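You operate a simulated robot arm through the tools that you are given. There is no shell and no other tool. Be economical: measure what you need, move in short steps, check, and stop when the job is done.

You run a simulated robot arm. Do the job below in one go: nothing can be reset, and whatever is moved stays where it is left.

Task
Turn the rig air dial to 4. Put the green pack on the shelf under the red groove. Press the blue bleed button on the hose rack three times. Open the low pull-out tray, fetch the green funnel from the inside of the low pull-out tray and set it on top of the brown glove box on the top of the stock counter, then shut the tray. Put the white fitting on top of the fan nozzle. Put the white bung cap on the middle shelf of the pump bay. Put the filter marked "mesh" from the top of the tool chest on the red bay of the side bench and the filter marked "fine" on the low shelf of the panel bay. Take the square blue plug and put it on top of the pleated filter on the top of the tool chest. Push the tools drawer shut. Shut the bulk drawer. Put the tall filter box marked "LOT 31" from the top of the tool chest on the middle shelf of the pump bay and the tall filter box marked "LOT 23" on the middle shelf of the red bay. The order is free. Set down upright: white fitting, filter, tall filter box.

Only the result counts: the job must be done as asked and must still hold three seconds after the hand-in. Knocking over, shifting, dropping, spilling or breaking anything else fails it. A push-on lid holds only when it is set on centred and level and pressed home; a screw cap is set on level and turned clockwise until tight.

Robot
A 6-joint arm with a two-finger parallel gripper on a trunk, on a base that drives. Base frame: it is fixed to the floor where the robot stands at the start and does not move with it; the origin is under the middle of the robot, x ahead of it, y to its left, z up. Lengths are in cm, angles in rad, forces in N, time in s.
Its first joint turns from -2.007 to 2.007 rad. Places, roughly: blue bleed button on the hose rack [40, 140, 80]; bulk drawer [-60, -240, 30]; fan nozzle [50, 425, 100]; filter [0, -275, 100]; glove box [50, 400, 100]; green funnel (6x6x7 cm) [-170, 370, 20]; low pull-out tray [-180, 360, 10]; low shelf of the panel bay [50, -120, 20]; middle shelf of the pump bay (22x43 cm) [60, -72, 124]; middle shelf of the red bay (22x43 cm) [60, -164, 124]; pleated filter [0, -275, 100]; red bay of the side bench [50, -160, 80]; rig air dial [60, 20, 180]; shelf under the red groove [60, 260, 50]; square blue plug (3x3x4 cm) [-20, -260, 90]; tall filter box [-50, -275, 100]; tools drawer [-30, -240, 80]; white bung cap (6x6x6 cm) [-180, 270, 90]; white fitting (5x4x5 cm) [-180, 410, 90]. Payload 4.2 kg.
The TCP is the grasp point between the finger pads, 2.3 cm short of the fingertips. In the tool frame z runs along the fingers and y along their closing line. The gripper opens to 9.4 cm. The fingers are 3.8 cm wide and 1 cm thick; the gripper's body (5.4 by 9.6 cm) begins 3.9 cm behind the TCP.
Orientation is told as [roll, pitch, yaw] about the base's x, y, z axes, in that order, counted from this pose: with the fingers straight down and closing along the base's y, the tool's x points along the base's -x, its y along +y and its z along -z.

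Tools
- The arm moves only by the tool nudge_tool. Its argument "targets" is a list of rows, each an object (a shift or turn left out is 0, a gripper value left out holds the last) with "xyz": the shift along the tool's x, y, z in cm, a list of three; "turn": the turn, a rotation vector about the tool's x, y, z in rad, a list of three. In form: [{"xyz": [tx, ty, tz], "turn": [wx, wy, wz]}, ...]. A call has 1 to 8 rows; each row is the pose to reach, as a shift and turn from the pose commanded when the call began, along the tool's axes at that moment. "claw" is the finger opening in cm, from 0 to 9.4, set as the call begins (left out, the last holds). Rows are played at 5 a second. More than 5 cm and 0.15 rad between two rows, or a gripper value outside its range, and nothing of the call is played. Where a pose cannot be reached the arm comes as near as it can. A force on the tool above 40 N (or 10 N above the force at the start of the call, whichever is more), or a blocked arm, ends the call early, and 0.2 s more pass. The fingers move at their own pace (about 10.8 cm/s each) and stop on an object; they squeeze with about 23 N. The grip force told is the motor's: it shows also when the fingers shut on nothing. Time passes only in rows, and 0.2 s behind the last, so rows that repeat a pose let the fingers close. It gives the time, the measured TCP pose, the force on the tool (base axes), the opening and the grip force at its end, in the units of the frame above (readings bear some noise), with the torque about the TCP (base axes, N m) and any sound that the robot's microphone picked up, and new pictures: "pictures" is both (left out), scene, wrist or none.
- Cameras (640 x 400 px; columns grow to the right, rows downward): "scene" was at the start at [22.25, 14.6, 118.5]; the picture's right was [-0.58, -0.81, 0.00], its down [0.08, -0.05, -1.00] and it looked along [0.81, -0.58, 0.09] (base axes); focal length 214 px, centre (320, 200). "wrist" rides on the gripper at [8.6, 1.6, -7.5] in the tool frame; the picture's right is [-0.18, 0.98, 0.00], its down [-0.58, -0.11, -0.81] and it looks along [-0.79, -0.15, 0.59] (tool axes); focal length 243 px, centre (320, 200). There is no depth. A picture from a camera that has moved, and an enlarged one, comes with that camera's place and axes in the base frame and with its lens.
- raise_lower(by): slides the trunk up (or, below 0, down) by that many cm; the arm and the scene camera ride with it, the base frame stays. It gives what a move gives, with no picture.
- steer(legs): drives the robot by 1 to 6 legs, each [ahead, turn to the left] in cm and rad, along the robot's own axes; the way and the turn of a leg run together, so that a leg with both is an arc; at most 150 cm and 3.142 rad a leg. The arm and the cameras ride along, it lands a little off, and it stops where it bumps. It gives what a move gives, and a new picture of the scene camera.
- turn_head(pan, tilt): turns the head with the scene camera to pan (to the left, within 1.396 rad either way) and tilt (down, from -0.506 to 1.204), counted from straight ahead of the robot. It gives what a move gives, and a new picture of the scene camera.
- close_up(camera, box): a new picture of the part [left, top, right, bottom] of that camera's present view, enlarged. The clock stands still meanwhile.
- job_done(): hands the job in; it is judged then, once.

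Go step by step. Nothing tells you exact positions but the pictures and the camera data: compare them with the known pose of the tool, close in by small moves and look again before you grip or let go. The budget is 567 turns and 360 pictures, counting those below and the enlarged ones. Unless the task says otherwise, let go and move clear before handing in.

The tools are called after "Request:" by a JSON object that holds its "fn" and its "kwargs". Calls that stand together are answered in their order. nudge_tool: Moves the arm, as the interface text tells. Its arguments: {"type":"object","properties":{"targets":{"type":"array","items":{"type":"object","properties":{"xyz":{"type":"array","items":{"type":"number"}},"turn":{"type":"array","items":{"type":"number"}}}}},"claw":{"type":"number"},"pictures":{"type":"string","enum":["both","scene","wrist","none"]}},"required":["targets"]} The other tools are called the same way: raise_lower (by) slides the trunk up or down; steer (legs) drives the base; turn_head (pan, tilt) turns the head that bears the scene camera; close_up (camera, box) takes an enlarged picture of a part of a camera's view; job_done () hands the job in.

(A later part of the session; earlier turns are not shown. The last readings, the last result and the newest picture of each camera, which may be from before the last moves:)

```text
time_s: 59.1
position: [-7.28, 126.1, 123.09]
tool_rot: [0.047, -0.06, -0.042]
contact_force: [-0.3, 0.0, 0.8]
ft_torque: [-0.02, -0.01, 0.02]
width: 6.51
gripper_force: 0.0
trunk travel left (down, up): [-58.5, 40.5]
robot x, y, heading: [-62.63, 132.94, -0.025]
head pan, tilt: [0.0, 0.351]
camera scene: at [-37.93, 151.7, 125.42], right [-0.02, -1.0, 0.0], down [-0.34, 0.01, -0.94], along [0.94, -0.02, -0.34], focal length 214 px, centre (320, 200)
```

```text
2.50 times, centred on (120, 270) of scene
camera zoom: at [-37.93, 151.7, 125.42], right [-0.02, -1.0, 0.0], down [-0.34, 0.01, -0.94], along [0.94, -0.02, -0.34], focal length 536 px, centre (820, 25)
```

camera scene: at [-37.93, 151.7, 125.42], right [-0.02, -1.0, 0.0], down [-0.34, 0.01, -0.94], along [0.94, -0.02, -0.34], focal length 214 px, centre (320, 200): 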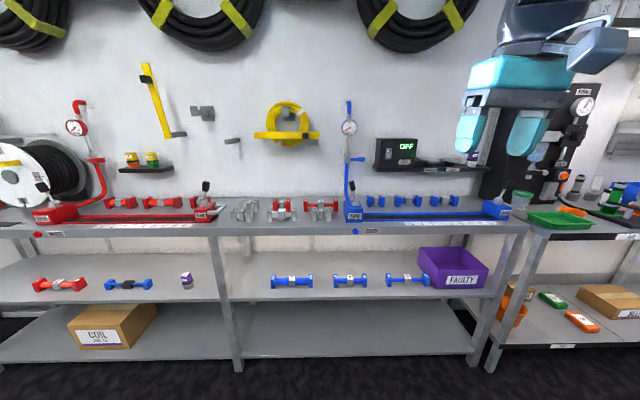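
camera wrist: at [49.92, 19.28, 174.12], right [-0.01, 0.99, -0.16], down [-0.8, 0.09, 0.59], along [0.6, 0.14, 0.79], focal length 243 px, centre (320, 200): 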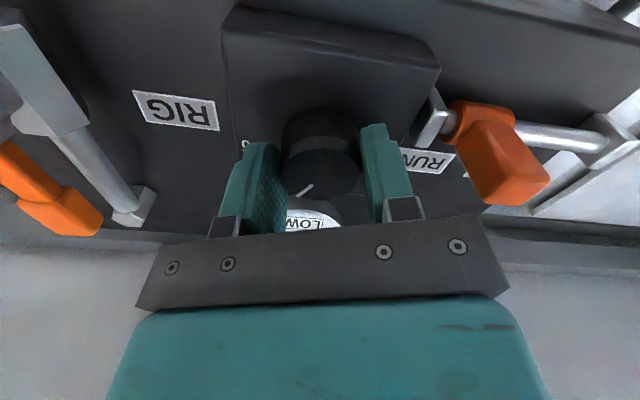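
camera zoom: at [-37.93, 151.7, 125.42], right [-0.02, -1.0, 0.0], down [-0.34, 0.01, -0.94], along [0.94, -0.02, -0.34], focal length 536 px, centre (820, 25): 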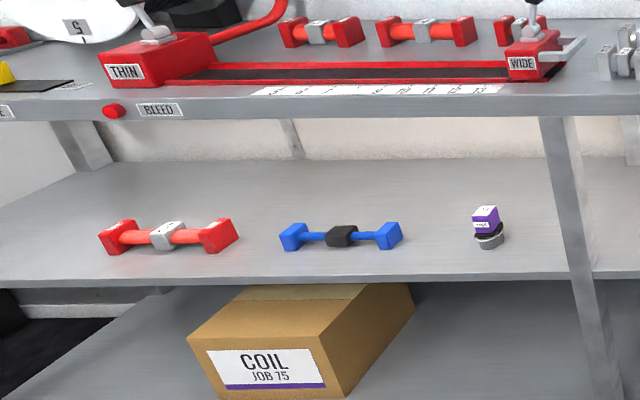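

Button at about [40, 135.5, 83]; green "FELT" pack on the low AIR shelf near [62, 6, 20]. I turn the tool forward and close the fingers for pressing.

Request:
{"fn": "nudge_tool", "kwargs": {"targets": [{"xyz": [0, 1.2, 1], "turn": [0.01, -0.14, 0]}, {"xyz": [0, 2.4, 2], "turn": [0.02, -0.28, 0]}, {"xyz": [0, 3.6, 3], "turn": [0.03, -0.42, 0]}, {"xyz": [0, 4.8, 4], "turn": [0.04, -0.56, 0]}, {"xyz": [0, 6, 5], "turn": [0.04, -0.7, 0]}, {"xyz": [0, 7.2, 6], "turn": [0.04, -0.84, 0]}, {"xyz": [0, 8.4, 7], "turn": [0.04, -0.98, 0]}, {"xyz": [0, 9.6, 8], "turn": [0.04, -1.12, 0]}], "claw": 0, "pictures": "none"}}

Request:
{"fn": "nudge_tool", "kwargs": {"targets": [{"turn": [0, -0.13, 0]}, {"turn": [0, -0.26, 0]}, {"turn": [0, -0.39, 0]}, {"turn": [0, -0.39, 0]}], "pictures": "none"}}

Request:
{"fn": "raise_lower", "kwargs": {"by": -32}}

Request:
{"fn": "turn_head", "kwargs": {"pan": 0.0, "tilt": 0.1}}

```text
time_s: 60.9
position: [-6.46, 135.89, 115.51]
tool_rot: [0.046, -1.182, -0.103]
contact_force: [-1.0, -0.1, -0.2]
ft_torque: [0.02, 0.0, 0.01]
width: 0.01
gripper_force: 22.9
out of reach, approached as far as the arm can: row 1, 2
trunk travel left (down, up): [-58.5, 40.5]
robot x, y, heading: [-63.0, 132.69, -0.027]
head pan, tilt: [0.0, 0.351]
```

```text
time_s: 61.9
position: [-6.41, 136.11, 115.6]
tool_rot: [1.59, -1.553, -1.647]
contact_force: [-0.2, -0.1, 0.8]
ft_torque: [-0.02, -0.01, 0.02]
width: 0.0
gripper_force: 22.7
trunk travel left (down, up): [-58.5, 40.5]
robot x, y, heading: [-62.86, 132.53, -0.026]
head pan, tilt: [0.0, 0.351]
```

```text
time_s: 65.0
position: [-6.34, 136.12, 83.49]
tool_rot: [1.506, -1.553, -1.565]
contact_force: [0.6, 0.2, 1.2]
ft_torque: [0.02, -0.03, 0.01]
width: 0.0
gripper_force: 23.0
trunk travel left (down, up): [-26.5, 72.5]
robot x, y, heading: [-62.67, 132.52, -0.023]
head pan, tilt: [0.0, 0.351]
```

```text
time_s: 65.8
position: [-6.45, 135.98, 83.51]
tool_rot: [1.508, -1.553, -1.567]
contact_force: [-0.1, -0.4, -0.3]
ft_torque: [0.0, 0.02, 0.01]
width: 0.02
gripper_force: 22.9
trunk travel left (down, up): [-26.5, 72.5]
robot x, y, heading: [-62.95, 132.53, -0.026]
head pan, tilt: [0.0, 0.099]
camera scene: at [-38.04, 151.7, 95.75], right [-0.03, -1.0, 0.0], down [-0.1, 0.0, -0.99], along [0.99, -0.03, -0.1], focal length 214 px, centre (320, 200)
```

scene: 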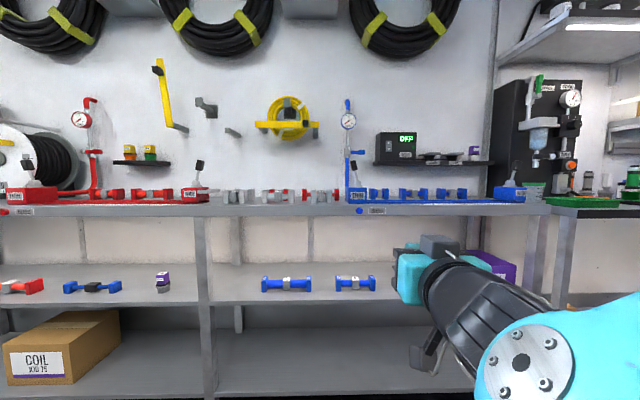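

Button at about [39, 135, 84]. Drive ahead 30 and refine.

Request:
{"fn": "steer", "kwargs": {"legs": [[30, 0.02]]}}

Request:
{"fn": "nudge_tool", "kwargs": {"targets": [{"xyz": [0, 0, 0]}], "pictures": "wrist"}}

Request:
{"fn": "close_up", "kwargs": {"camera": "scene", "box": [300, 160, 540, 310]}}

```text
time_s: 67.8
position: [23.35, 136.52, 83.64]
tool_rot: [1.508, -1.554, -1.553]
contact_force: [-0.1, 0.8, 0.7]
ft_torque: [-0.02, -0.02, -0.02]
width: 0.03
gripper_force: 23.0
trunk travel left (down, up): [-26.5, 72.5]
robot x, y, heading: [-32.99, 131.77, -0.009]
head pan, tilt: [0.0, 0.099]
camera scene: at [-8.53, 151.62, 95.76], right [-0.01, -1.0, 0.0], down [-0.1, 0.0, -1.0], along [0.99, -0.01, -0.1], focal length 214 px, centre (320, 200)
```

scene: 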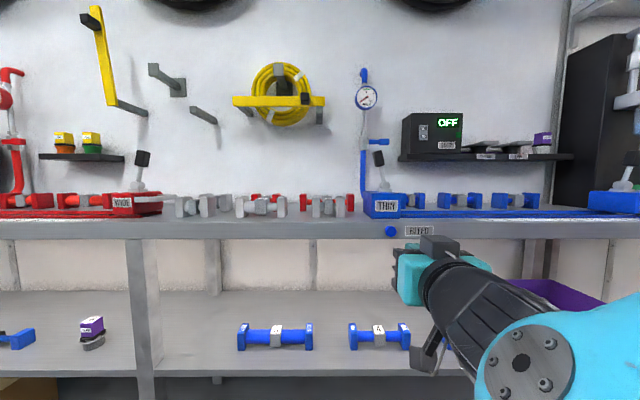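

```text
time_s: 68.2
position: [23.39, 136.49, 83.59]
tool_rot: [1.497, -1.554, -1.54]
contact_force: [0.7, -0.4, 0.0]
ft_torque: [0.0, -0.01, 0.04]
width: 0.0
gripper_force: 23.0
trunk travel left (down, up): [-26.5, 72.5]
robot x, y, heading: [-33.2, 132.08, -0.008]
head pan, tilt: [0.0, 0.099]
camera wrist: at [15.98, 138.54, 74.83], right [0.04, 0.98, 0.2], down [-0.81, -0.08, 0.58], along [0.58, -0.19, 0.79], focal length 243 px, centre (320, 200)
```

wrist: 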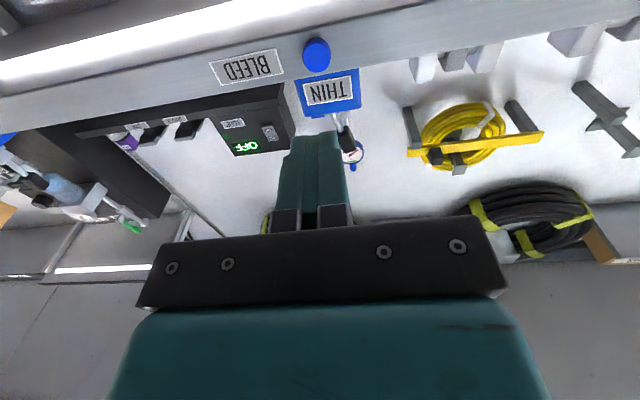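

```text
2.67 times, centred on (420, 235) of scene
camera zoom: at [-8.53, 151.62, 95.76], right [-0.01, -1.0, 0.0], down [-0.1, 0.0, -1.0], along [0.99, -0.01, -0.1], focal length 572 px, centre (53, 107)
```

zoom: 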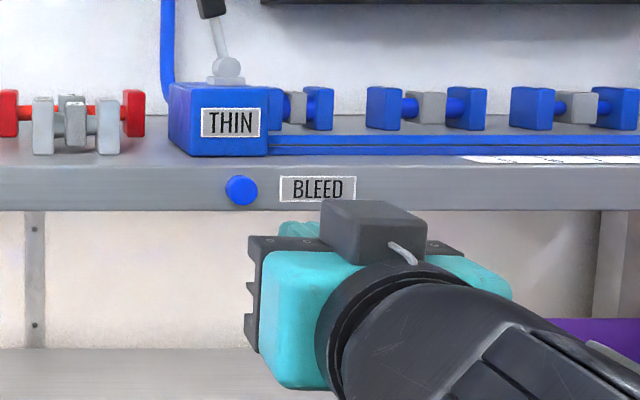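

Button face at about [38.6, 135.1, 84]. I advance to just before it.

Request:
{"fn": "nudge_tool", "kwargs": {"targets": [{"xyz": [-0.4, -0.9, 4]}, {"xyz": [-0.4, -0.9, 8]}, {"xyz": [-0.4, -0.9, 11]}, {"xyz": [-0.4, -0.9, 11]}], "pictures": "wrist"}}

Request:
{"fn": "close_up", "kwargs": {"camera": "scene", "box": [340, 190, 460, 265]}}

```text
time_s: 69.2
position: [34.41, 135.06, 83.91]
tool_rot: [1.544, -1.552, -1.587]
contact_force: [0.5, 0.2, -0.2]
ft_torque: [0.0, -0.02, -0.03]
width: 0.01
gripper_force: 23.4
trunk travel left (down, up): [-26.5, 72.5]
robot x, y, heading: [-33.01, 131.86, -0.013]
head pan, tilt: [0.0, 0.099]
camera wrist: at [27.0, 137.07, 75.14], right [0.04, 0.98, 0.2], down [-0.81, -0.08, 0.58], along [0.58, -0.19, 0.79], focal length 243 px, centre (320, 200)
```

wrist: 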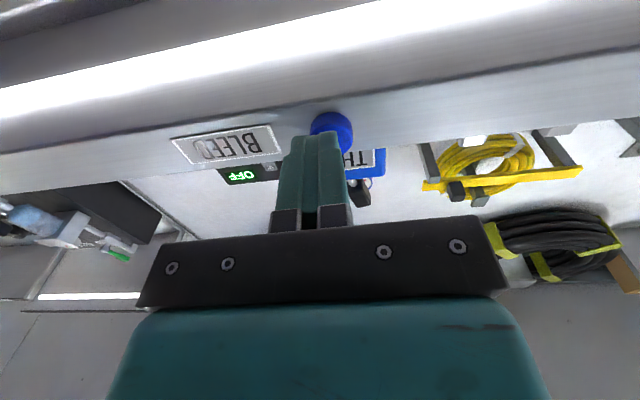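

```text
5.33 times, centred on (400, 228) of scene
camera zoom: at [-8.53, 151.61, 95.76], right [-0.01, -1.0, 0.0], down [-0.1, 0.0, -1.0], along [0.99, -0.01, -0.1], focal length 1144 px, centre (-107, 53)
```

zoom: 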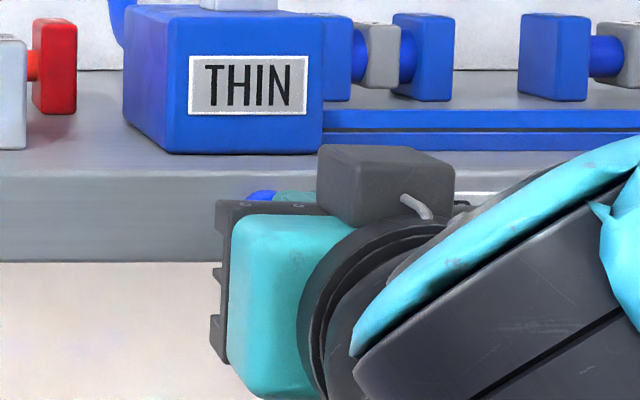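

Aligned within a few mm. First press, slowly, watching force.

Request:
{"fn": "nudge_tool", "kwargs": {"targets": [{"xyz": [0, 0.3, 1]}, {"xyz": [0, 0.3, 1.6]}, {"xyz": [0, 0.3, 1.9]}, {"xyz": [0, 0.3, 2.2]}, {"xyz": [0, 0.3, 2.2]}], "pictures": "wrist"}}

```text
time_s: 70.1
position: [35.99, 135.25, 83.95]
tool_rot: [1.284, -1.556, -1.326]
contact_force: [-24.1, -2.3, 0.3]
ft_torque: [0.12, -0.14, 0.03]
width: 0.02
gripper_force: 23.5
trunk travel left (down, up): [-26.5, 72.5]
robot x, y, heading: [-33.07, 132.26, -0.013]
head pan, tilt: [0.0, 0.099]
heard: click
stopped in row 4: the force on the tool passed its limit (the readings are from after the stop); the commanded pose is now the measured one
camera wrist: at [28.53, 137.32, 75.18], right [0.04, 0.98, 0.2], down [-0.81, -0.08, 0.58], along [0.59, -0.19, 0.79], focal length 243 px, centre (320, 200)
```

wrist: 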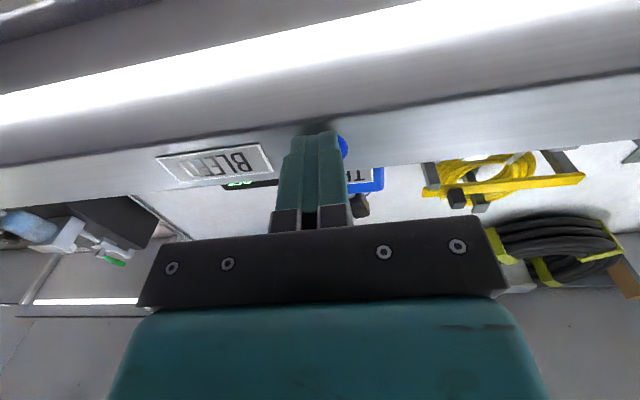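

One click heard. I retract, and press a second time by the same distance.

Request:
{"fn": "nudge_tool", "kwargs": {"targets": [{"xyz": [0, 0, -1]}, {"xyz": [0, 0, -2]}, {"xyz": [0, 0, -2]}], "pictures": "none"}}

Request:
{"fn": "nudge_tool", "kwargs": {"targets": [{"xyz": [0, 0, 1]}, {"xyz": [0, 0, 1.7]}, {"xyz": [0, 0, 2.0]}, {"xyz": [0, 0, 2.2]}, {"xyz": [0, 0, 2.4]}], "pictures": "none"}}

Request:
{"fn": "nudge_tool", "kwargs": {"targets": [{"xyz": [0, 0, -1]}, {"xyz": [0, 0, -2]}, {"xyz": [0, 0, -2]}], "pictures": "none"}}

```text
time_s: 70.9
position: [34.06, 135.47, 83.77]
tool_rot: [1.219, -1.556, -1.263]
contact_force: [0.1, 1.1, -0.2]
ft_torque: [-0.03, 0.0, 0.02]
width: 0.02
gripper_force: 22.9
trunk travel left (down, up): [-26.5, 72.5]
robot x, y, heading: [-32.92, 132.32, -0.007]
head pan, tilt: [0.0, 0.099]
```

```text
time_s: 71.8
position: [36.03, 135.34, 83.79]
tool_rot: [1.062, -1.554, -1.102]
contact_force: [-23.5, -0.8, -0.8]
ft_torque: [0.09, -0.2, 0.02]
width: 0.0
gripper_force: 23.5
trunk travel left (down, up): [-26.5, 72.5]
robot x, y, heading: [-33.01, 132.22, -0.009]
head pan, tilt: [0.0, 0.099]
heard: click
stopped in row 4: the force on the tool passed its limit (the readings are from after the stop); the commanded pose is now the measured one
```

```text
time_s: 72.7
position: [34.15, 135.4, 83.74]
tool_rot: [1.032, -1.553, -1.072]
contact_force: [-0.4, -0.3, -0.1]
ft_torque: [-0.01, 0.0, 0.0]
width: 0.0
gripper_force: 23.1
trunk travel left (down, up): [-26.5, 72.5]
robot x, y, heading: [-33.07, 132.3, -0.004]
head pan, tilt: [0.0, 0.099]
```

Two clicks so far. Third press and a clear retreat.

Request:
{"fn": "nudge_tool", "kwargs": {"targets": [{"xyz": [0, 0, 1]}, {"xyz": [0, 0, 1.7]}, {"xyz": [0, 0, 2.0]}, {"xyz": [0, 0, 2.2]}, {"xyz": [0, 0, 2.4]}], "pictures": "none"}}

Request:
{"fn": "nudge_tool", "kwargs": {"targets": [{"xyz": [0, 0, -3]}, {"xyz": [0, 0, -6]}, {"xyz": [0, 0, -9]}], "pictures": "none"}}

```text
time_s: 73.6
position: [35.91, 135.46, 83.73]
tool_rot: [1.049, -1.556, -1.085]
contact_force: [-23.1, -0.9, 1.0]
ft_torque: [0.08, -0.21, -0.01]
width: 0.0
gripper_force: 23.1
trunk travel left (down, up): [-26.5, 72.5]
robot x, y, heading: [-33.02, 132.32, -0.011]
head pan, tilt: [0.0, 0.099]
heard: click
stopped in row 4: the force on the tool passed its limit (the readings are from after the stop); the commanded pose is now the measured one
```

```text
time_s: 74.4
position: [27.13, 135.69, 83.83]
tool_rot: [1.032, -1.553, -1.065]
contact_force: [0.2, 0.1, 0.5]
ft_torque: [-0.03, -0.01, -0.04]
width: 0.0
gripper_force: 23.0
trunk travel left (down, up): [-26.5, 72.5]
robot x, y, heading: [-33.43, 132.16, -0.009]
head pan, tilt: [0.0, 0.099]
```

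All three presses clicked. Now for the green pack: drive south to y≈8, facing the AIR bench, and look low.

Request:
{"fn": "steer", "kwargs": {"legs": [[-29, 0], [0, -1.56], [124, 0], [0, 1.57]]}}

Request:
{"fn": "turn_head", "kwargs": {"pan": -0.2, "tilt": 0.5}}

```text
time_s: 89.9
position: [-0.64, 13.31, 83.68]
tool_rot: [0.988, -1.553, -1.006]
contact_force: [-0.1, 0.7, 0.0]
ft_torque: [0.01, -0.02, 0.0]
width: 0.0
gripper_force: 22.8
trunk travel left (down, up): [-26.5, 72.5]
robot x, y, heading: [-60.79, 8.74, 0.013]
head pan, tilt: [0.0, 0.099]
camera scene: at [-36.6, 28.65, 95.76], right [0.01, -1.0, 0.0], down [-0.1, 0.0, -1.0], along [0.99, 0.01, -0.1], focal length 214 px, centre (320, 200)
```

scene: 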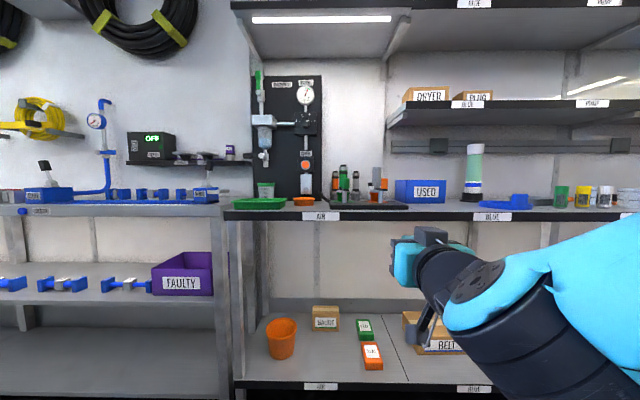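

```text
time_s: 90.7
position: [-0.75, 13.39, 83.85]
tool_rot: [0.993, -1.554, -1.008]
contact_force: [0.0, 0.2, 0.2]
ft_torque: [-0.01, 0.02, -0.01]
width: 0.02
gripper_force: 22.9
trunk travel left (down, up): [-26.5, 72.5]
robot x, y, heading: [-61.01, 8.59, 0.014]
head pan, tilt: [-0.201, 0.499]
camera scene: at [-36.86, 26.83, 92.06], right [-0.19, -0.98, 0.0], down [-0.47, 0.09, -0.88], along [0.86, -0.16, -0.48], focal length 214 px, centre (320, 200)
```

scene: 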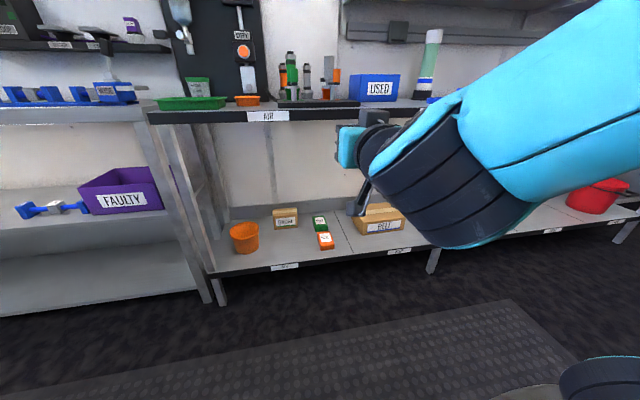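

Pack sits at about [63, 7.5, 20], long axis roughly along x, ~7 wide. I turn the tool down and lower the trunk.

Request:
{"fn": "nudge_tool", "kwargs": {"targets": [{"xyz": [0, -0.5, -1], "turn": [0, 0.14, 0]}, {"xyz": [0, -1, -2], "turn": [0, 0.28, 0]}, {"xyz": [0, -1.5, -3], "turn": [0, 0.42, 0]}, {"xyz": [0, -2, -4], "turn": [0, 0.56, 0]}, {"xyz": [0, -2.5, -5], "turn": [0, 0.7, 0]}, {"xyz": [0, -3, -6], "turn": [0, 0.84, 0]}, {"xyz": [0, -3.5, -7], "turn": [0, 0.98, 0]}, {"xyz": [0, -4, -8], "turn": [0, 1.12, 0]}], "claw": 9.4, "pictures": "none"}}

Request:
{"fn": "nudge_tool", "kwargs": {"targets": [{"turn": [0, 0.13, 0]}, {"turn": [0, 0.26, 0]}, {"turn": [0, 0.4, 0]}, {"turn": [0, 0.43, 0]}], "pictures": "scene"}}

```text
time_s: 92.5
position: [-8.75, 9.58, 83.9]
tool_rot: [0.016, -0.44, -0.023]
contact_force: [0.1, 0.0, 0.6]
ft_torque: [-0.02, -0.03, 0.01]
width: 9.39
gripper_force: 0.0
out of reach, approached as far as the arm can: row 6
trunk travel left (down, up): [-26.5, 72.5]
robot x, y, heading: [-61.12, 8.61, 0.01]
head pan, tilt: [-0.201, 0.499]
```

```text
time_s: 93.5
position: [-8.61, 9.46, 83.87]
tool_rot: [0.014, -0.009, -0.018]
contact_force: [0.1, -0.1, -0.6]
ft_torque: [-0.02, -0.01, 0.02]
width: 9.37
gripper_force: 0.1
trunk travel left (down, up): [-26.5, 72.5]
robot x, y, heading: [-60.75, 8.62, 0.011]
head pan, tilt: [-0.201, 0.499]
camera scene: at [-36.87, 26.83, 92.05], right [-0.19, -0.98, 0.0], down [-0.47, 0.09, -0.88], along [0.86, -0.16, -0.48], focal length 214 px, centre (320, 200)
```

scene: 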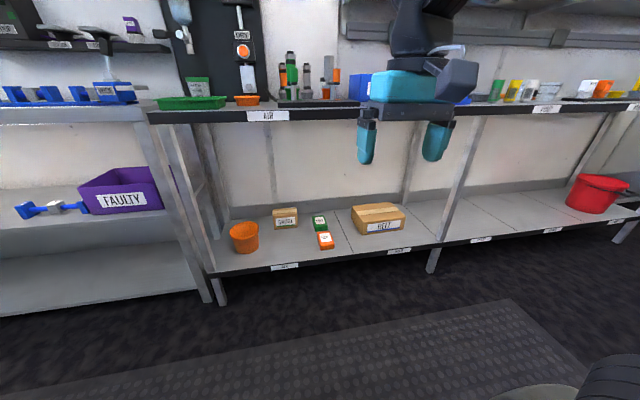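

Tool is level. Lowering trunk to near its bottom and the tool to z≈34.

Request:
{"fn": "raise_lower", "kwargs": {"by": -26}}

Request:
{"fn": "nudge_tool", "kwargs": {"targets": [{"xyz": [0, 0, 4]}, {"xyz": [0, 0, 8]}, {"xyz": [0, 0, 12]}, {"xyz": [0, 0, 16]}, {"xyz": [0, 0, 20]}, {"xyz": [0, 0, 24]}], "pictures": "none"}}

Request:
{"fn": "turn_head", "kwargs": {"pan": -0.4, "tilt": 0.2}}

```text
time_s: 96.2
position: [-8.72, 9.56, 57.88]
tool_rot: [0.013, -0.013, -0.017]
contact_force: [-0.2, 0.1, -0.2]
ft_torque: [0.0, -0.02, 0.02]
width: 9.4
gripper_force: 0.1
trunk travel left (down, up): [-0.5, 98.5]
robot x, y, heading: [-60.57, 9.11, 0.016]
head pan, tilt: [-0.201, 0.499]
```

```text
time_s: 97.6
position: [-8.19, 9.81, 33.71]
tool_rot: [0.016, -0.011, -0.018]
contact_force: [0.1, -1.1, -0.8]
ft_torque: [-0.03, -0.03, 0.0]
width: 9.4
gripper_force: 0.0
trunk travel left (down, up): [-0.5, 98.5]
robot x, y, heading: [-60.83, 8.35, 0.009]
head pan, tilt: [-0.201, 0.499]
```

```text
time_s: 98.4
position: [-8.08, 9.7, 33.59]
tool_rot: [0.014, -0.012, -0.017]
contact_force: [0.8, 0.4, -0.2]
ft_torque: [0.0, -0.01, 0.01]
width: 9.42
gripper_force: 0.1
trunk travel left (down, up): [-0.5, 98.5]
robot x, y, heading: [-60.96, 8.43, 0.012]
head pan, tilt: [-0.4, 0.201]
camera scene: at [-37.17, 25.02, 68.81], right [-0.38, -0.93, 0.0], down [-0.19, 0.08, -0.98], along [0.91, -0.37, -0.2], focal length 214 px, centre (320, 200)
```

scene: 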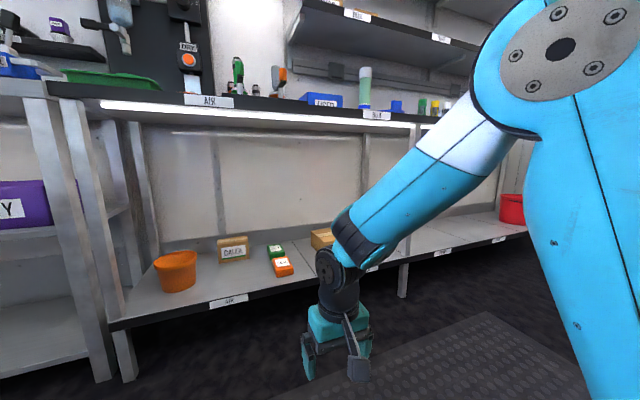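

The forearm would hit the bench with a vertical tool, so I will reach in tilted, with the wrist camera on the upper side. I spin the tool half a turn first.

Request:
{"fn": "nudge_tool", "kwargs": {"targets": [{"turn": [0, 0, 0.145]}, {"turn": [0, 0, 0.29]}, {"turn": [0, 0, 0.435]}, {"turn": [0, 0, 0.58]}, {"turn": [0, 0, 0.725]}, {"turn": [0, 0, 0.87]}, {"turn": [0, 0, 1.015]}, {"turn": [0, 0, 1.16]}], "pictures": "none"}}

Request:
{"fn": "nudge_tool", "kwargs": {"targets": [{"turn": [0, 0, 0.145]}, {"turn": [0, 0, 0.29]}, {"turn": [0, 0, 0.435]}, {"turn": [0, 0, 0.58]}, {"turn": [0, 0, 0.725]}, {"turn": [0, 0, 0.87]}, {"turn": [0, 0, 1.015]}, {"turn": [0, 0, 1.16]}], "pictures": "none"}}

Request:
{"fn": "nudge_tool", "kwargs": {"targets": [{"turn": [0, 0, 0.145]}, {"turn": [0, 0, 0.29]}, {"turn": [0, 0, 0.435]}, {"turn": [0, 0, 0.58]}, {"turn": [0, 0, 0.725]}, {"turn": [0, 0, 0.82]}], "pictures": "none"}}

```text
time_s: 100.2
position: [-8.37, 9.78, 33.88]
tool_rot: [0.016, 0.008, -1.181]
contact_force: [0.9, 0.1, -0.3]
ft_torque: [-0.03, 0.01, 0.02]
width: 9.4
gripper_force: 0.1
trunk travel left (down, up): [-0.5, 98.5]
robot x, y, heading: [-60.58, 8.7, 0.014]
head pan, tilt: [-0.4, 0.201]
```

```text
time_s: 102.0
position: [-8.38, 9.88, 33.84]
tool_rot: [-0.001, 0.016, -2.339]
contact_force: [0.0, -0.4, -0.5]
ft_torque: [0.01, 0.0, 0.01]
width: 9.41
gripper_force: 0.2
trunk travel left (down, up): [-0.5, 98.5]
robot x, y, heading: [-60.4, 8.36, 0.012]
head pan, tilt: [-0.4, 0.201]
```

```text
time_s: 103.4
position: [-9.31, -4.62, 31.86]
tool_rot: [-0.017, 0.014, 3.14]
contact_force: [0.0, -0.6, 1.0]
ft_torque: [-0.02, 0.0, 0.0]
width: 9.42
gripper_force: 0.1
out of reach, approached as far as the arm can: row 3, 4, 5, 6
trunk travel left (down, up): [-0.5, 98.5]
robot x, y, heading: [-60.55, 8.55, 0.012]
head pan, tilt: [-0.4, 0.201]
```

Spin worked with the arm swung a bit right. Now tilt the tool 0.9 rad forward, then drive nearer with the pack to the robot's right front.

Request:
{"fn": "nudge_tool", "kwargs": {"targets": [{"turn": [0, 0.15, 0]}, {"turn": [0, 0.3, 0]}, {"turn": [0, 0.45, 0]}, {"turn": [0, 0.6, 0]}, {"turn": [0, 0.75, 0]}, {"turn": [0, 0.9, 0]}, {"turn": [0, 0.9, 0]}], "pictures": "none"}}

Request:
{"fn": "steer", "kwargs": {"legs": [[0, 0.31], [41, 0], [0, -0.32]]}}

Request:
{"fn": "nudge_tool", "kwargs": {"targets": [{"xyz": [0, 0, 0]}], "pictures": "wrist"}}

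```text
time_s: 105.0
position: [1.55, -7.02, 34.98]
tool_rot: [-0.022, 0.913, 3.109]
contact_force: [0.2, 0.2, 0.4]
ft_torque: [0.0, 0.01, -0.01]
width: 9.38
gripper_force: 0.1
out of reach, approached as far as the arm can: row 2, 3, 4, 5, 6, 7
trunk travel left (down, up): [-0.5, 98.5]
robot x, y, heading: [-60.57, 8.73, 0.016]
head pan, tilt: [-0.4, 0.201]
```

```text
time_s: 109.6
position: [40.52, 6.05, 34.97]
tool_rot: [-0.022, 0.91, 3.106]
contact_force: [0.4, 0.1, -0.2]
ft_torque: [-0.01, 0.02, 0.03]
width: 9.39
gripper_force: 0.0
trunk travel left (down, up): [-0.5, 98.5]
robot x, y, heading: [-21.84, 21.96, 0.009]
head pan, tilt: [-0.4, 0.201]
camera scene: at [1.84, 38.15, 68.82], right [-0.38, -0.92, 0.0], down [-0.18, 0.08, -0.98], along [0.91, -0.37, -0.2], focal length 214 px, centre (320, 200)
```

scene: 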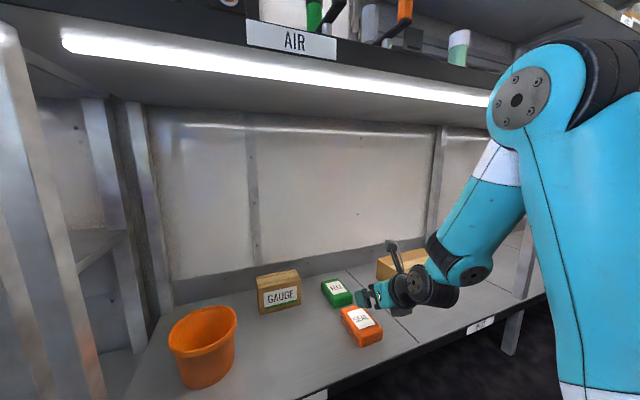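

```text
time_s: 110.0
position: [40.42, 5.92, 34.95]
tool_rot: [-0.023, 0.912, 3.105]
contact_force: [0.1, -0.1, -0.3]
ft_torque: [-0.02, 0.01, 0.03]
width: 9.39
gripper_force: 0.1
trunk travel left (down, up): [-0.5, 98.5]
robot x, y, heading: [-21.62, 21.84, 0.009]
head pan, tilt: [-0.4, 0.201]
camera wrist: at [39.83, 4.27, 46.19], right [-0.13, -0.98, -0.16], down [-0.99, 0.12, 0.04], along [-0.02, 0.16, -0.99], focal length 243 px, centre (320, 200)
```

wrist: 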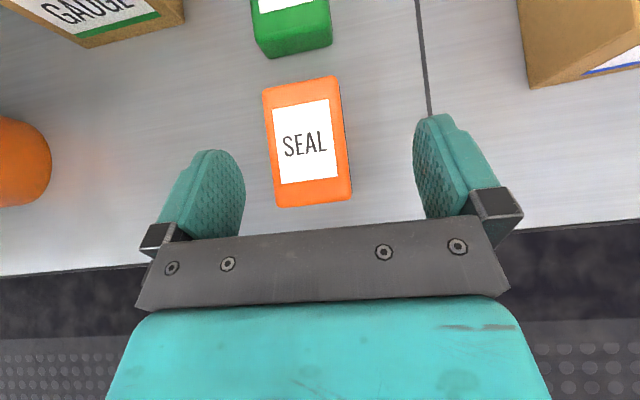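

The wrist camera shows orange SEAL pack in front and the green pack behind it. I move 8 cm ahead, staying high.

Request:
{"fn": "steer", "kwargs": {"legs": [[8, 0]]}}

Request:
{"fn": "nudge_tool", "kwargs": {"targets": [{"xyz": [0, 0, 0]}], "pictures": "wrist"}}

```text
time_s: 111.0
position: [48.47, 6.09, 34.87]
tool_rot: [-0.023, 0.91, 3.106]
contact_force: [0.4, 0.0, 0.4]
ft_torque: [-0.02, -0.01, 0.01]
width: 9.41
gripper_force: 0.1
trunk travel left (down, up): [-0.5, 98.5]
robot x, y, heading: [-13.66, 21.65, 0.011]
head pan, tilt: [-0.4, 0.201]
camera scene: at [9.89, 38.23, 68.82], right [-0.38, -0.92, 0.0], down [-0.18, 0.08, -0.98], along [0.91, -0.37, -0.2], focal length 214 px, centre (320, 200)
```

scene: 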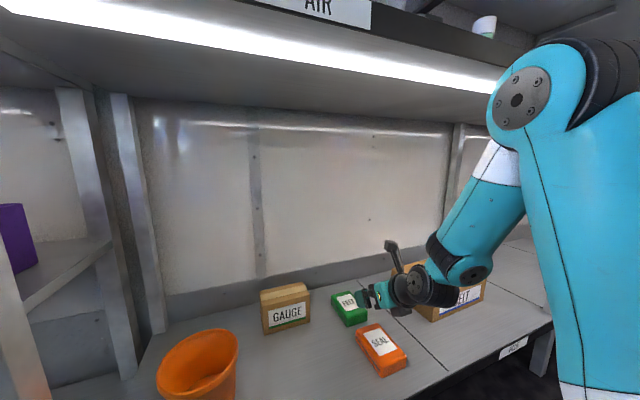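

```text
time_s: 111.4
position: [48.49, 6.22, 34.96]
tool_rot: [-0.024, 0.909, 3.107]
contact_force: [-0.6, 1.0, -0.4]
ft_torque: [-0.02, 0.04, 0.0]
width: 9.43
gripper_force: 0.0
trunk travel left (down, up): [-0.5, 98.5]
robot x, y, heading: [-13.9, 22.01, 0.006]
head pan, tilt: [-0.4, 0.201]
camera wrist: at [47.88, 4.36, 46.19], right [-0.13, -0.98, -0.16], down [-0.99, 0.12, 0.04], along [-0.02, 0.16, -0.99], focal length 243 px, centre (320, 200)
```

wrist: 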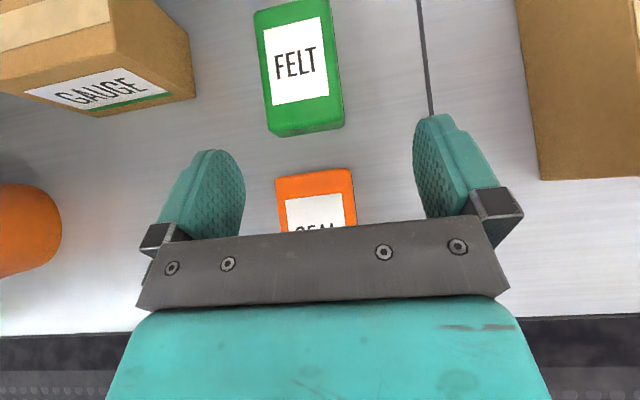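

Green pack centre ≈ [59.8, 8.2], top z≈23.5. I reach 10 cm forward at height and look.

Request:
{"fn": "nudge_tool", "kwargs": {"targets": [{"xyz": [2.1, -0.7, 2.7]}, {"xyz": [4.2, -1.4, 5.4]}, {"xyz": [6.1, -2, 7.9]}, {"xyz": [6.1, -2, 7.9]}], "pictures": "both"}}

```text
time_s: 112.4
position: [58.58, 7.91, 34.91]
tool_rot: [-0.023, 0.913, 3.115]
contact_force: [-0.4, -0.4, -0.6]
ft_torque: [-0.01, 0.02, -0.01]
width: 9.4
gripper_force: 0.1
trunk travel left (down, up): [-0.5, 98.5]
robot x, y, heading: [-13.54, 22.12, 0.006]
head pan, tilt: [-0.4, 0.201]
camera scene: at [9.88, 38.23, 68.82], right [-0.38, -0.92, 0.0], down [-0.18, 0.08, -0.98], along [0.91, -0.37, -0.2], focal length 214 px, centre (320, 200)
camera wrist: at [57.93, 6.04, 46.14], right [-0.12, -0.98, -0.16], down [-0.99, 0.12, 0.03], along [-0.02, 0.16, -0.99], focal length 243 px, centre (320, 200)
```

scene: 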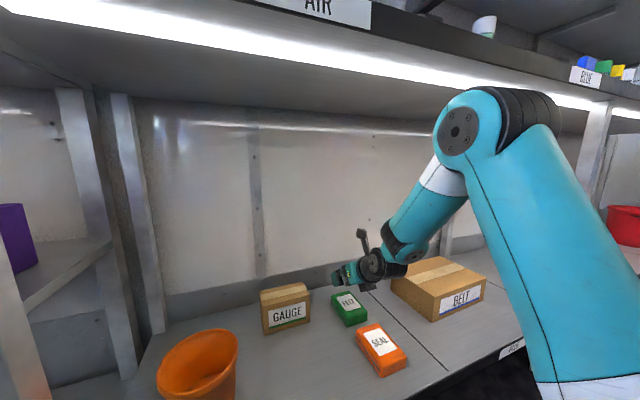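
wrist: 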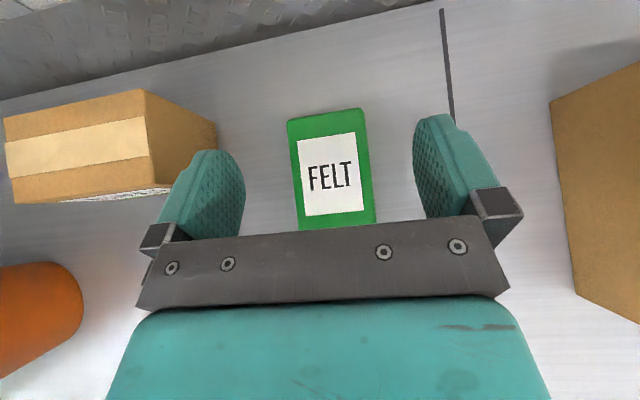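

Fingers straddle the pack. Descending to z≈22.

Request:
{"fn": "nudge_tool", "kwargs": {"targets": [{"xyz": [-3.2, -0.35, 2.5]}, {"xyz": [-6.4, -0.35, 5.0]}, {"xyz": [-9.0, -0.35, 7.0]}, {"xyz": [-10, -0.35, 7.8]}, {"xyz": [-10, -0.35, 7.8]}], "pictures": "both"}}

```text
time_s: 113.2
position: [58.86, 8.53, 24.96]
tool_rot: [-0.015, 0.936, 3.114]
contact_force: [-0.3, 0.4, 22.5]
ft_torque: [-0.63, 1.19, -0.21]
width: 9.42
gripper_force: 0.0
trunk travel left (down, up): [-0.5, 98.5]
robot x, y, heading: [-13.69, 22.23, 0.007]
head pan, tilt: [-0.4, 0.201]
stopped in row 4: the force on the tool passed its limit (the readings are from after the stop); the commanded pose is now the measured one
camera scene: at [9.84, 38.24, 68.87], right [-0.38, -0.92, 0.0], down [-0.18, 0.08, -0.98], along [0.91, -0.37, -0.2], focal length 214 px, centre (320, 200)
camera wrist: at [57.94, 6.8, 36.18], right [-0.12, -0.98, -0.16], down [-0.99, 0.12, 0.01], along [0.01, 0.16, -0.99], focal length 243 px, centre (320, 200)
```

scene: 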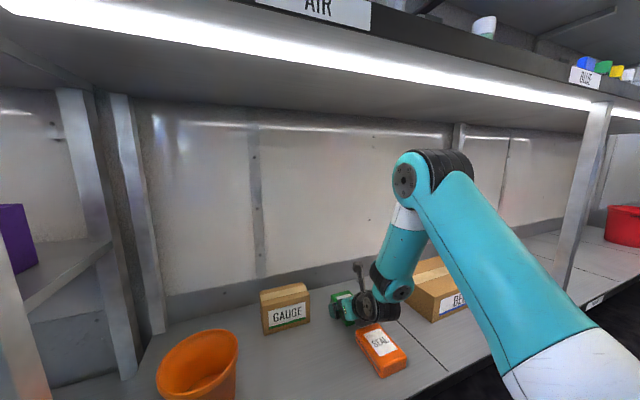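
wrist: 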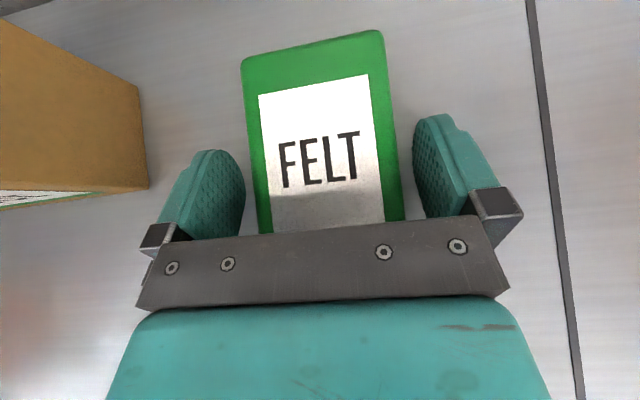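

The palm rests on the pack's edge with the fingertips ~3 cm down its sides—enough. I ease up 0.3 and close.

Request:
{"fn": "nudge_tool", "kwargs": {"targets": [{"xyz": [0.25, 0, -0.2]}, {"xyz": [0.25, 0, -0.2]}, {"xyz": [0.25, 0, -0.2]}, {"xyz": [0.25, 0, -0.2]}], "claw": 4, "pictures": "wrist"}}

```text
time_s: 114.2
position: [58.77, 8.48, 24.93]
tool_rot: [-0.015, 0.928, 3.114]
contact_force: [1.1, -2.8, 6.7]
ft_torque: [-0.35, -0.5, -0.1]
width: 6.96
gripper_force: 22.9
trunk travel left (down, up): [-0.5, 98.5]
robot x, y, heading: [-13.56, 21.83, 0.01]
head pan, tilt: [-0.4, 0.201]
camera wrist: at [57.85, 6.83, 36.19], right [-0.13, -0.98, -0.16], down [-0.99, 0.12, 0.02], along [0.0, 0.16, -0.99], focal length 243 px, centre (320, 200)
```

wrist: 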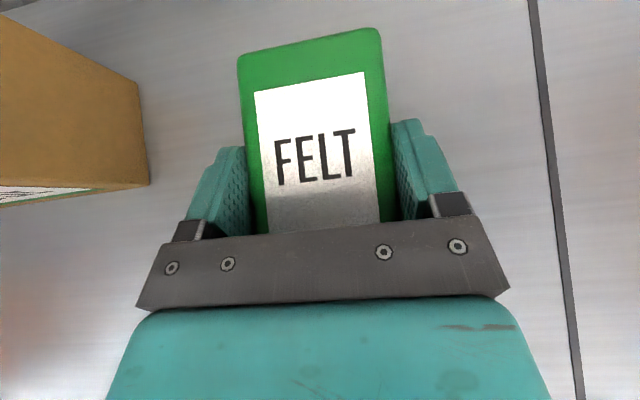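

Gripped. Lift 9 cm and check.

Request:
{"fn": "nudge_tool", "kwargs": {"targets": [{"xyz": [2.4, 0, -1.8]}, {"xyz": [4.8, 0, -3.6]}, {"xyz": [7.2, 0, -5.4]}, {"xyz": [7.2, 0, -5.4]}], "pictures": "wrist"}}

```text
time_s: 115.2
position: [58.55, 8.11, 33.86]
tool_rot: [-0.015, 0.93, 3.117]
contact_force: [0.5, -0.4, -0.5]
ft_torque: [-0.01, 0.01, 0.03]
width: 6.95
gripper_force: 23.0
out of reach, approached as far as the arm can: row 3, 4
trunk travel left (down, up): [-0.5, 98.5]
robot x, y, heading: [-13.31, 21.75, 0.006]
head pan, tilt: [-0.4, 0.201]
camera wrist: at [57.71, 6.34, 45.09], right [-0.12, -0.98, -0.16], down [-0.99, 0.12, 0.02], along [0.0, 0.16, -0.99], focal length 243 px, centre (320, 200)
```

wrist: 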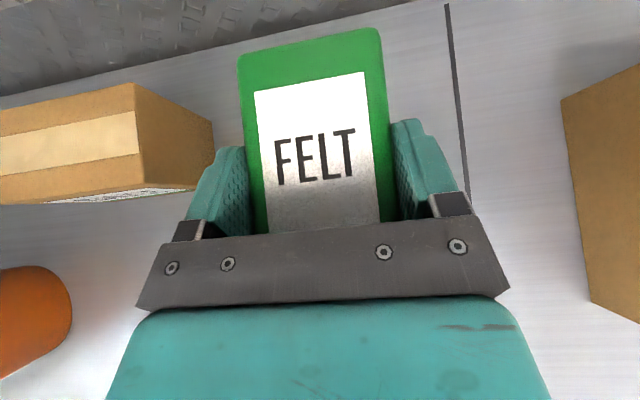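

Pack is held. I back out, go north and face the red-groove part of the rack.

Request:
{"fn": "steer", "kwargs": {"legs": [[-46, 0], [0, 1.56], [120, 0], [112, 0], [0, -1.57]]}}

Request:
{"fn": "raise_lower", "kwargs": {"by": 32}}

Request:
{"fn": "turn_head", "kwargs": {"pan": -0.3, "tilt": 0.35}}

```text
time_s: 136.8
position: [6.49, 240.72, 33.88]
tool_rot: [-0.015, 0.93, 3.125]
contact_force: [-0.5, -0.6, -0.3]
ft_torque: [0.04, -0.01, 0.0]
width: 6.95
gripper_force: 23.6
trunk travel left (down, up): [-0.5, 98.5]
robot x, y, heading: [-65.96, 254.25, 0.016]
head pan, tilt: [-0.4, 0.201]
camera scene: at [-42.44, 270.62, 68.82], right [-0.38, -0.93, 0.0], down [-0.18, 0.07, -0.98], along [0.91, -0.37, -0.2], focal length 214 px, centre (320, 200)
```

scene: 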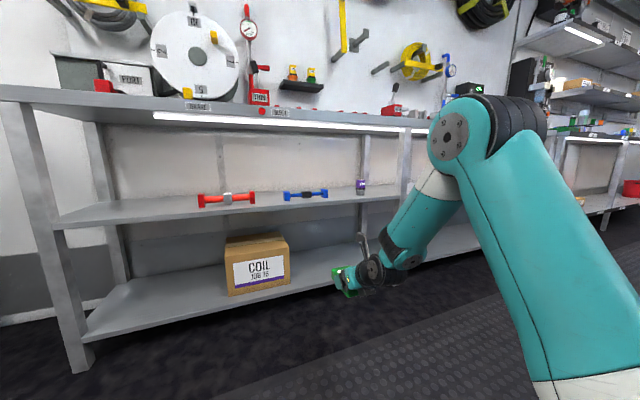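

```text
time_s: 140.0
position: [6.47, 240.84, 65.81]
tool_rot: [-0.015, 0.929, 3.125]
contact_force: [1.2, 0.3, -0.5]
ft_torque: [-0.01, 0.06, 0.02]
width: 6.95
gripper_force: 23.3
trunk travel left (down, up): [-32.5, 66.5]
robot x, y, heading: [-65.82, 254.12, 0.018]
head pan, tilt: [-0.4, 0.201]
```

```text
time_s: 140.7
position: [6.38, 240.77, 65.88]
tool_rot: [-0.015, 0.929, 3.123]
contact_force: [-0.2, 0.4, -1.2]
ft_torque: [0.03, 0.04, -0.03]
width: 6.98
gripper_force: 23.4
trunk travel left (down, up): [-32.5, 66.5]
robot x, y, heading: [-66.3, 254.04, 0.011]
head pan, tilt: [-0.3, 0.351]
camera scene: at [-42.14, 271.49, 99.42], right [-0.28, -0.96, 0.0], down [-0.33, 0.1, -0.94], along [0.9, -0.26, -0.34], focal length 214 px, centre (320, 200)
```

scene: 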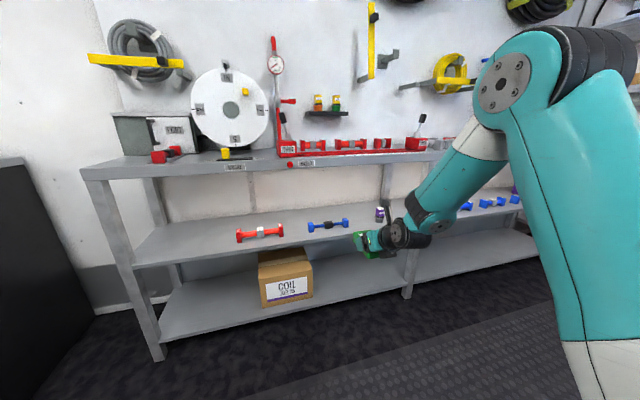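

Shelf at z≈50; free gap between the blue coupling (y≥232) and the purple piece (y≤216). I set the robot so the pack comes in at y≈224.

Request:
{"fn": "raise_lower", "kwargs": {"by": -3}}

Request:
{"fn": "steer", "kwargs": {"legs": [[0, -1.575], [16.5, 0], [0, 1.57], [28, 0]]}}

Request:
{"fn": "nudge_tool", "kwargs": {"targets": [{"xyz": [0, 0, 0]}], "pictures": "wrist"}}

```text
time_s: 141.4
position: [6.27, 240.73, 62.88]
tool_rot: [-0.015, 0.929, 3.123]
contact_force: [-0.7, 0.2, -0.9]
ft_torque: [0.03, 0.03, 0.03]
width: 6.97
gripper_force: 23.4
trunk travel left (down, up): [-29.5, 69.5]
robot x, y, heading: [-66.38, 254.11, 0.019]
head pan, tilt: [-0.3, 0.351]
```

```text
time_s: 152.2
position: [34.09, 224.13, 62.89]
tool_rot: [-0.016, 0.93, 3.121]
contact_force: [0.0, -0.1, -1.2]
ft_torque: [-0.03, 0.01, -0.01]
width: 6.97
gripper_force: 22.8
trunk travel left (down, up): [-29.5, 69.5]
robot x, y, heading: [-38.04, 237.88, 0.005]
head pan, tilt: [-0.3, 0.351]
camera scene: at [-14.23, 255.09, 96.42], right [-0.29, -0.96, 0.0], down [-0.33, 0.1, -0.94], along [0.9, -0.27, -0.34], focal length 214 px, centre (320, 200)
```

scene: 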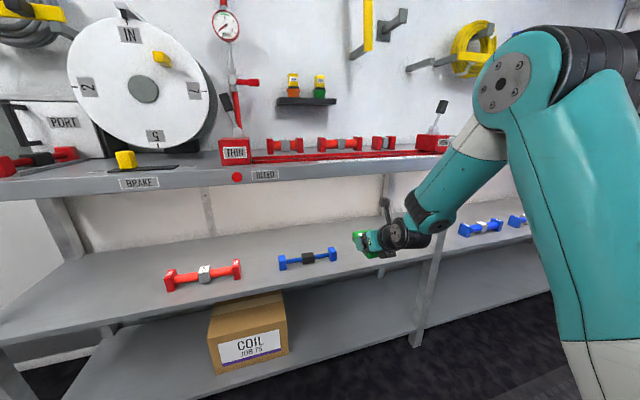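

```text
time_s: 152.6
position: [34.13, 224.21, 62.83]
tool_rot: [-0.014, 0.931, 3.122]
contact_force: [0.2, 0.8, -1.1]
ft_torque: [0.02, 0.01, 0.01]
width: 6.98
gripper_force: 22.6
trunk travel left (down, up): [-29.5, 69.5]
robot x, y, heading: [-37.97, 238.11, 0.005]
head pan, tilt: [-0.3, 0.351]
camera wrist: at [33.31, 222.42, 74.07], right [-0.12, -0.98, -0.16], down [-0.99, 0.12, 0.02], along [0.0, 0.16, -0.99], focal length 243 px, centre (320, 200)
```

wrist: 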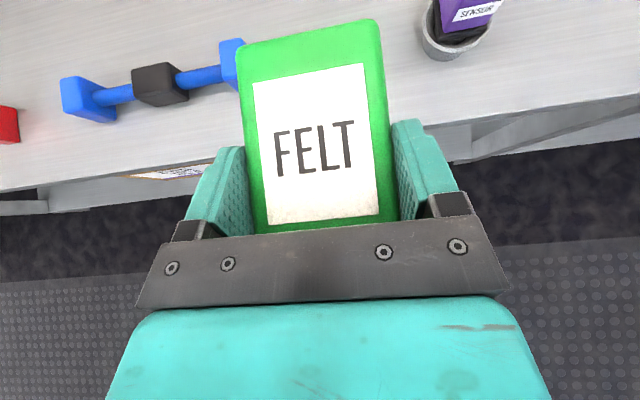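

Path is free: gap y 215.5–231. I drive 16 cm ahead and view.

Request:
{"fn": "steer", "kwargs": {"legs": [[16, 0]]}}

Request:
{"fn": "nudge_tool", "kwargs": {"targets": [{"xyz": [0, 0.7, 0]}, {"xyz": [0, 0.7, 0]}], "pictures": "wrist"}}

```text
time_s: 154.0
position: [50.37, 224.33, 62.73]
tool_rot: [-0.016, 0.932, 3.122]
contact_force: [0.0, -0.5, -0.9]
ft_torque: [-0.02, -0.02, 0.05]
width: 7.0
gripper_force: 23.1
trunk travel left (down, up): [-29.5, 69.5]
robot x, y, heading: [-21.81, 237.82, 0.011]
head pan, tilt: [-0.3, 0.351]
camera scene: at [1.93, 255.26, 96.42], right [-0.29, -0.96, 0.0], down [-0.33, 0.1, -0.94], along [0.9, -0.27, -0.34], focal length 214 px, centre (320, 200)
```

scene: 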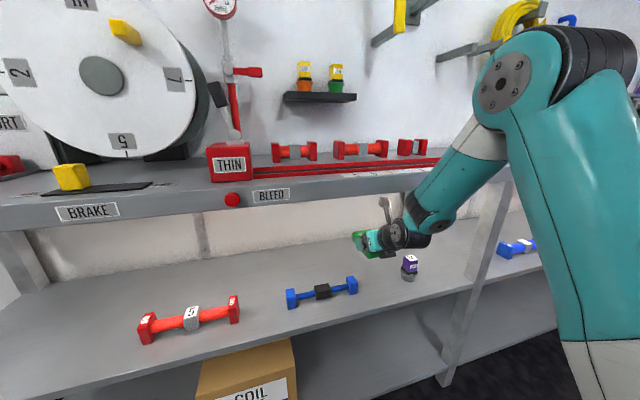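

```text
time_s: 154.6
position: [50.3, 223.53, 62.78]
tool_rot: [-0.015, 0.93, 3.122]
contact_force: [-0.1, 0.5, -0.8]
ft_torque: [-0.02, 0.04, 0.02]
width: 6.96
gripper_force: 22.8
trunk travel left (down, up): [-29.5, 69.5]
robot x, y, heading: [-22.16, 238.48, 0.012]
head pan, tilt: [-0.3, 0.351]
camera wrist: at [49.46, 221.93, 74.06], right [-0.12, -0.98, -0.16], down [-0.99, 0.11, 0.02], along [0.0, 0.16, -0.99], focal length 243 px, centre (320, 200)
```

wrist: 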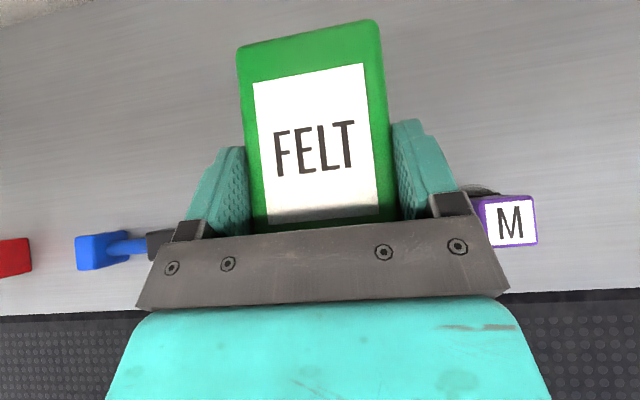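

Clear on both sides. Lower slowly until contact.

Request:
{"fn": "nudge_tool", "kwargs": {"targets": [{"xyz": [-2, 0, 1.5]}, {"xyz": [-4, 0, 3]}, {"xyz": [-4.8, 0, 3.6]}, {"xyz": [-5.2, 0, 3.9]}, {"xyz": [-5.6, 0, 4.2]}, {"xyz": [-6, 0, 4.5]}], "pictures": "scene"}}

```text
time_s: 156.0
position: [50.28, 223.77, 55.29]
tool_rot: [-0.015, 0.932, 3.122]
contact_force: [-0.7, -0.6, -0.6]
ft_torque: [-0.01, 0.02, 0.0]
width: 6.96
gripper_force: 22.7
trunk travel left (down, up): [-29.5, 69.5]
robot x, y, heading: [-21.89, 237.55, 0.008]
head pan, tilt: [-0.3, 0.351]
camera scene: at [1.92, 255.26, 96.42], right [-0.29, -0.96, 0.0], down [-0.33, 0.1, -0.94], along [0.9, -0.27, -0.34], focal length 214 px, centre (320, 200)
```

scene: 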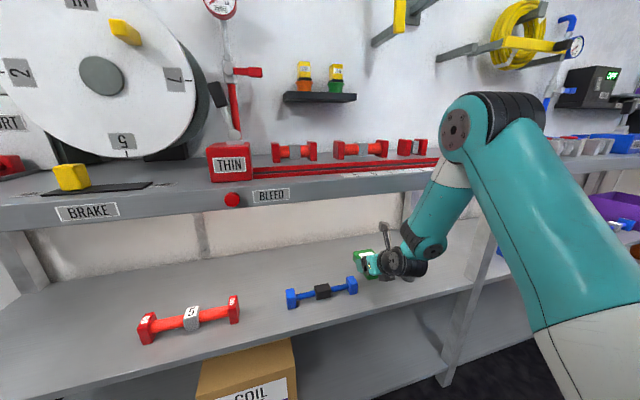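

No contact yet; keep lowering in small steps.

Request:
{"fn": "nudge_tool", "kwargs": {"targets": [{"xyz": [-0.4, 0, 0.3]}, {"xyz": [-0.8, 0, 0.6]}, {"xyz": [-1.2, 0, 0.9]}, {"xyz": [-1.6, 0, 1.2]}, {"xyz": [-2, 0, 1.5]}, {"xyz": [-2.4, 0, 1.8]}], "pictures": "wrist"}}

```text
time_s: 157.4
position: [50.52, 223.8, 52.91]
tool_rot: [-0.01, 0.946, 3.129]
contact_force: [-2.9, 0.1, 16.7]
ft_torque: [-0.35, 0.65, -0.14]
width: 7.0
gripper_force: 22.9
trunk travel left (down, up): [-29.5, 69.5]
robot x, y, heading: [-22.01, 237.86, 0.011]
head pan, tilt: [-0.3, 0.351]
stopped in row 6: the force on the tool passed its limit (the readings are from after the stop); the commanded pose is now the measured one
camera wrist: at [49.58, 222.05, 64.16], right [-0.11, -0.98, -0.16], down [-0.99, 0.11, 0.0], along [0.02, 0.15, -0.99], focal length 243 px, centre (320, 200)
```

wrist: 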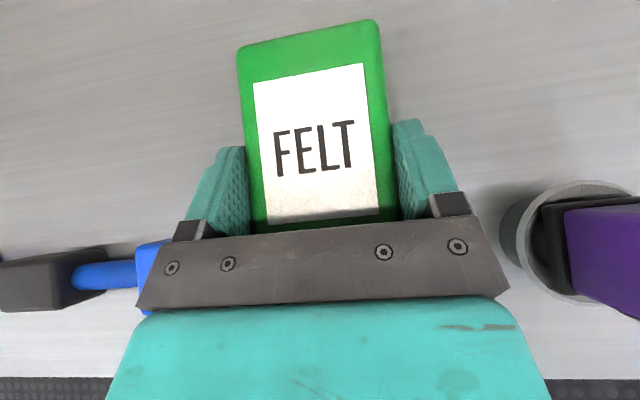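

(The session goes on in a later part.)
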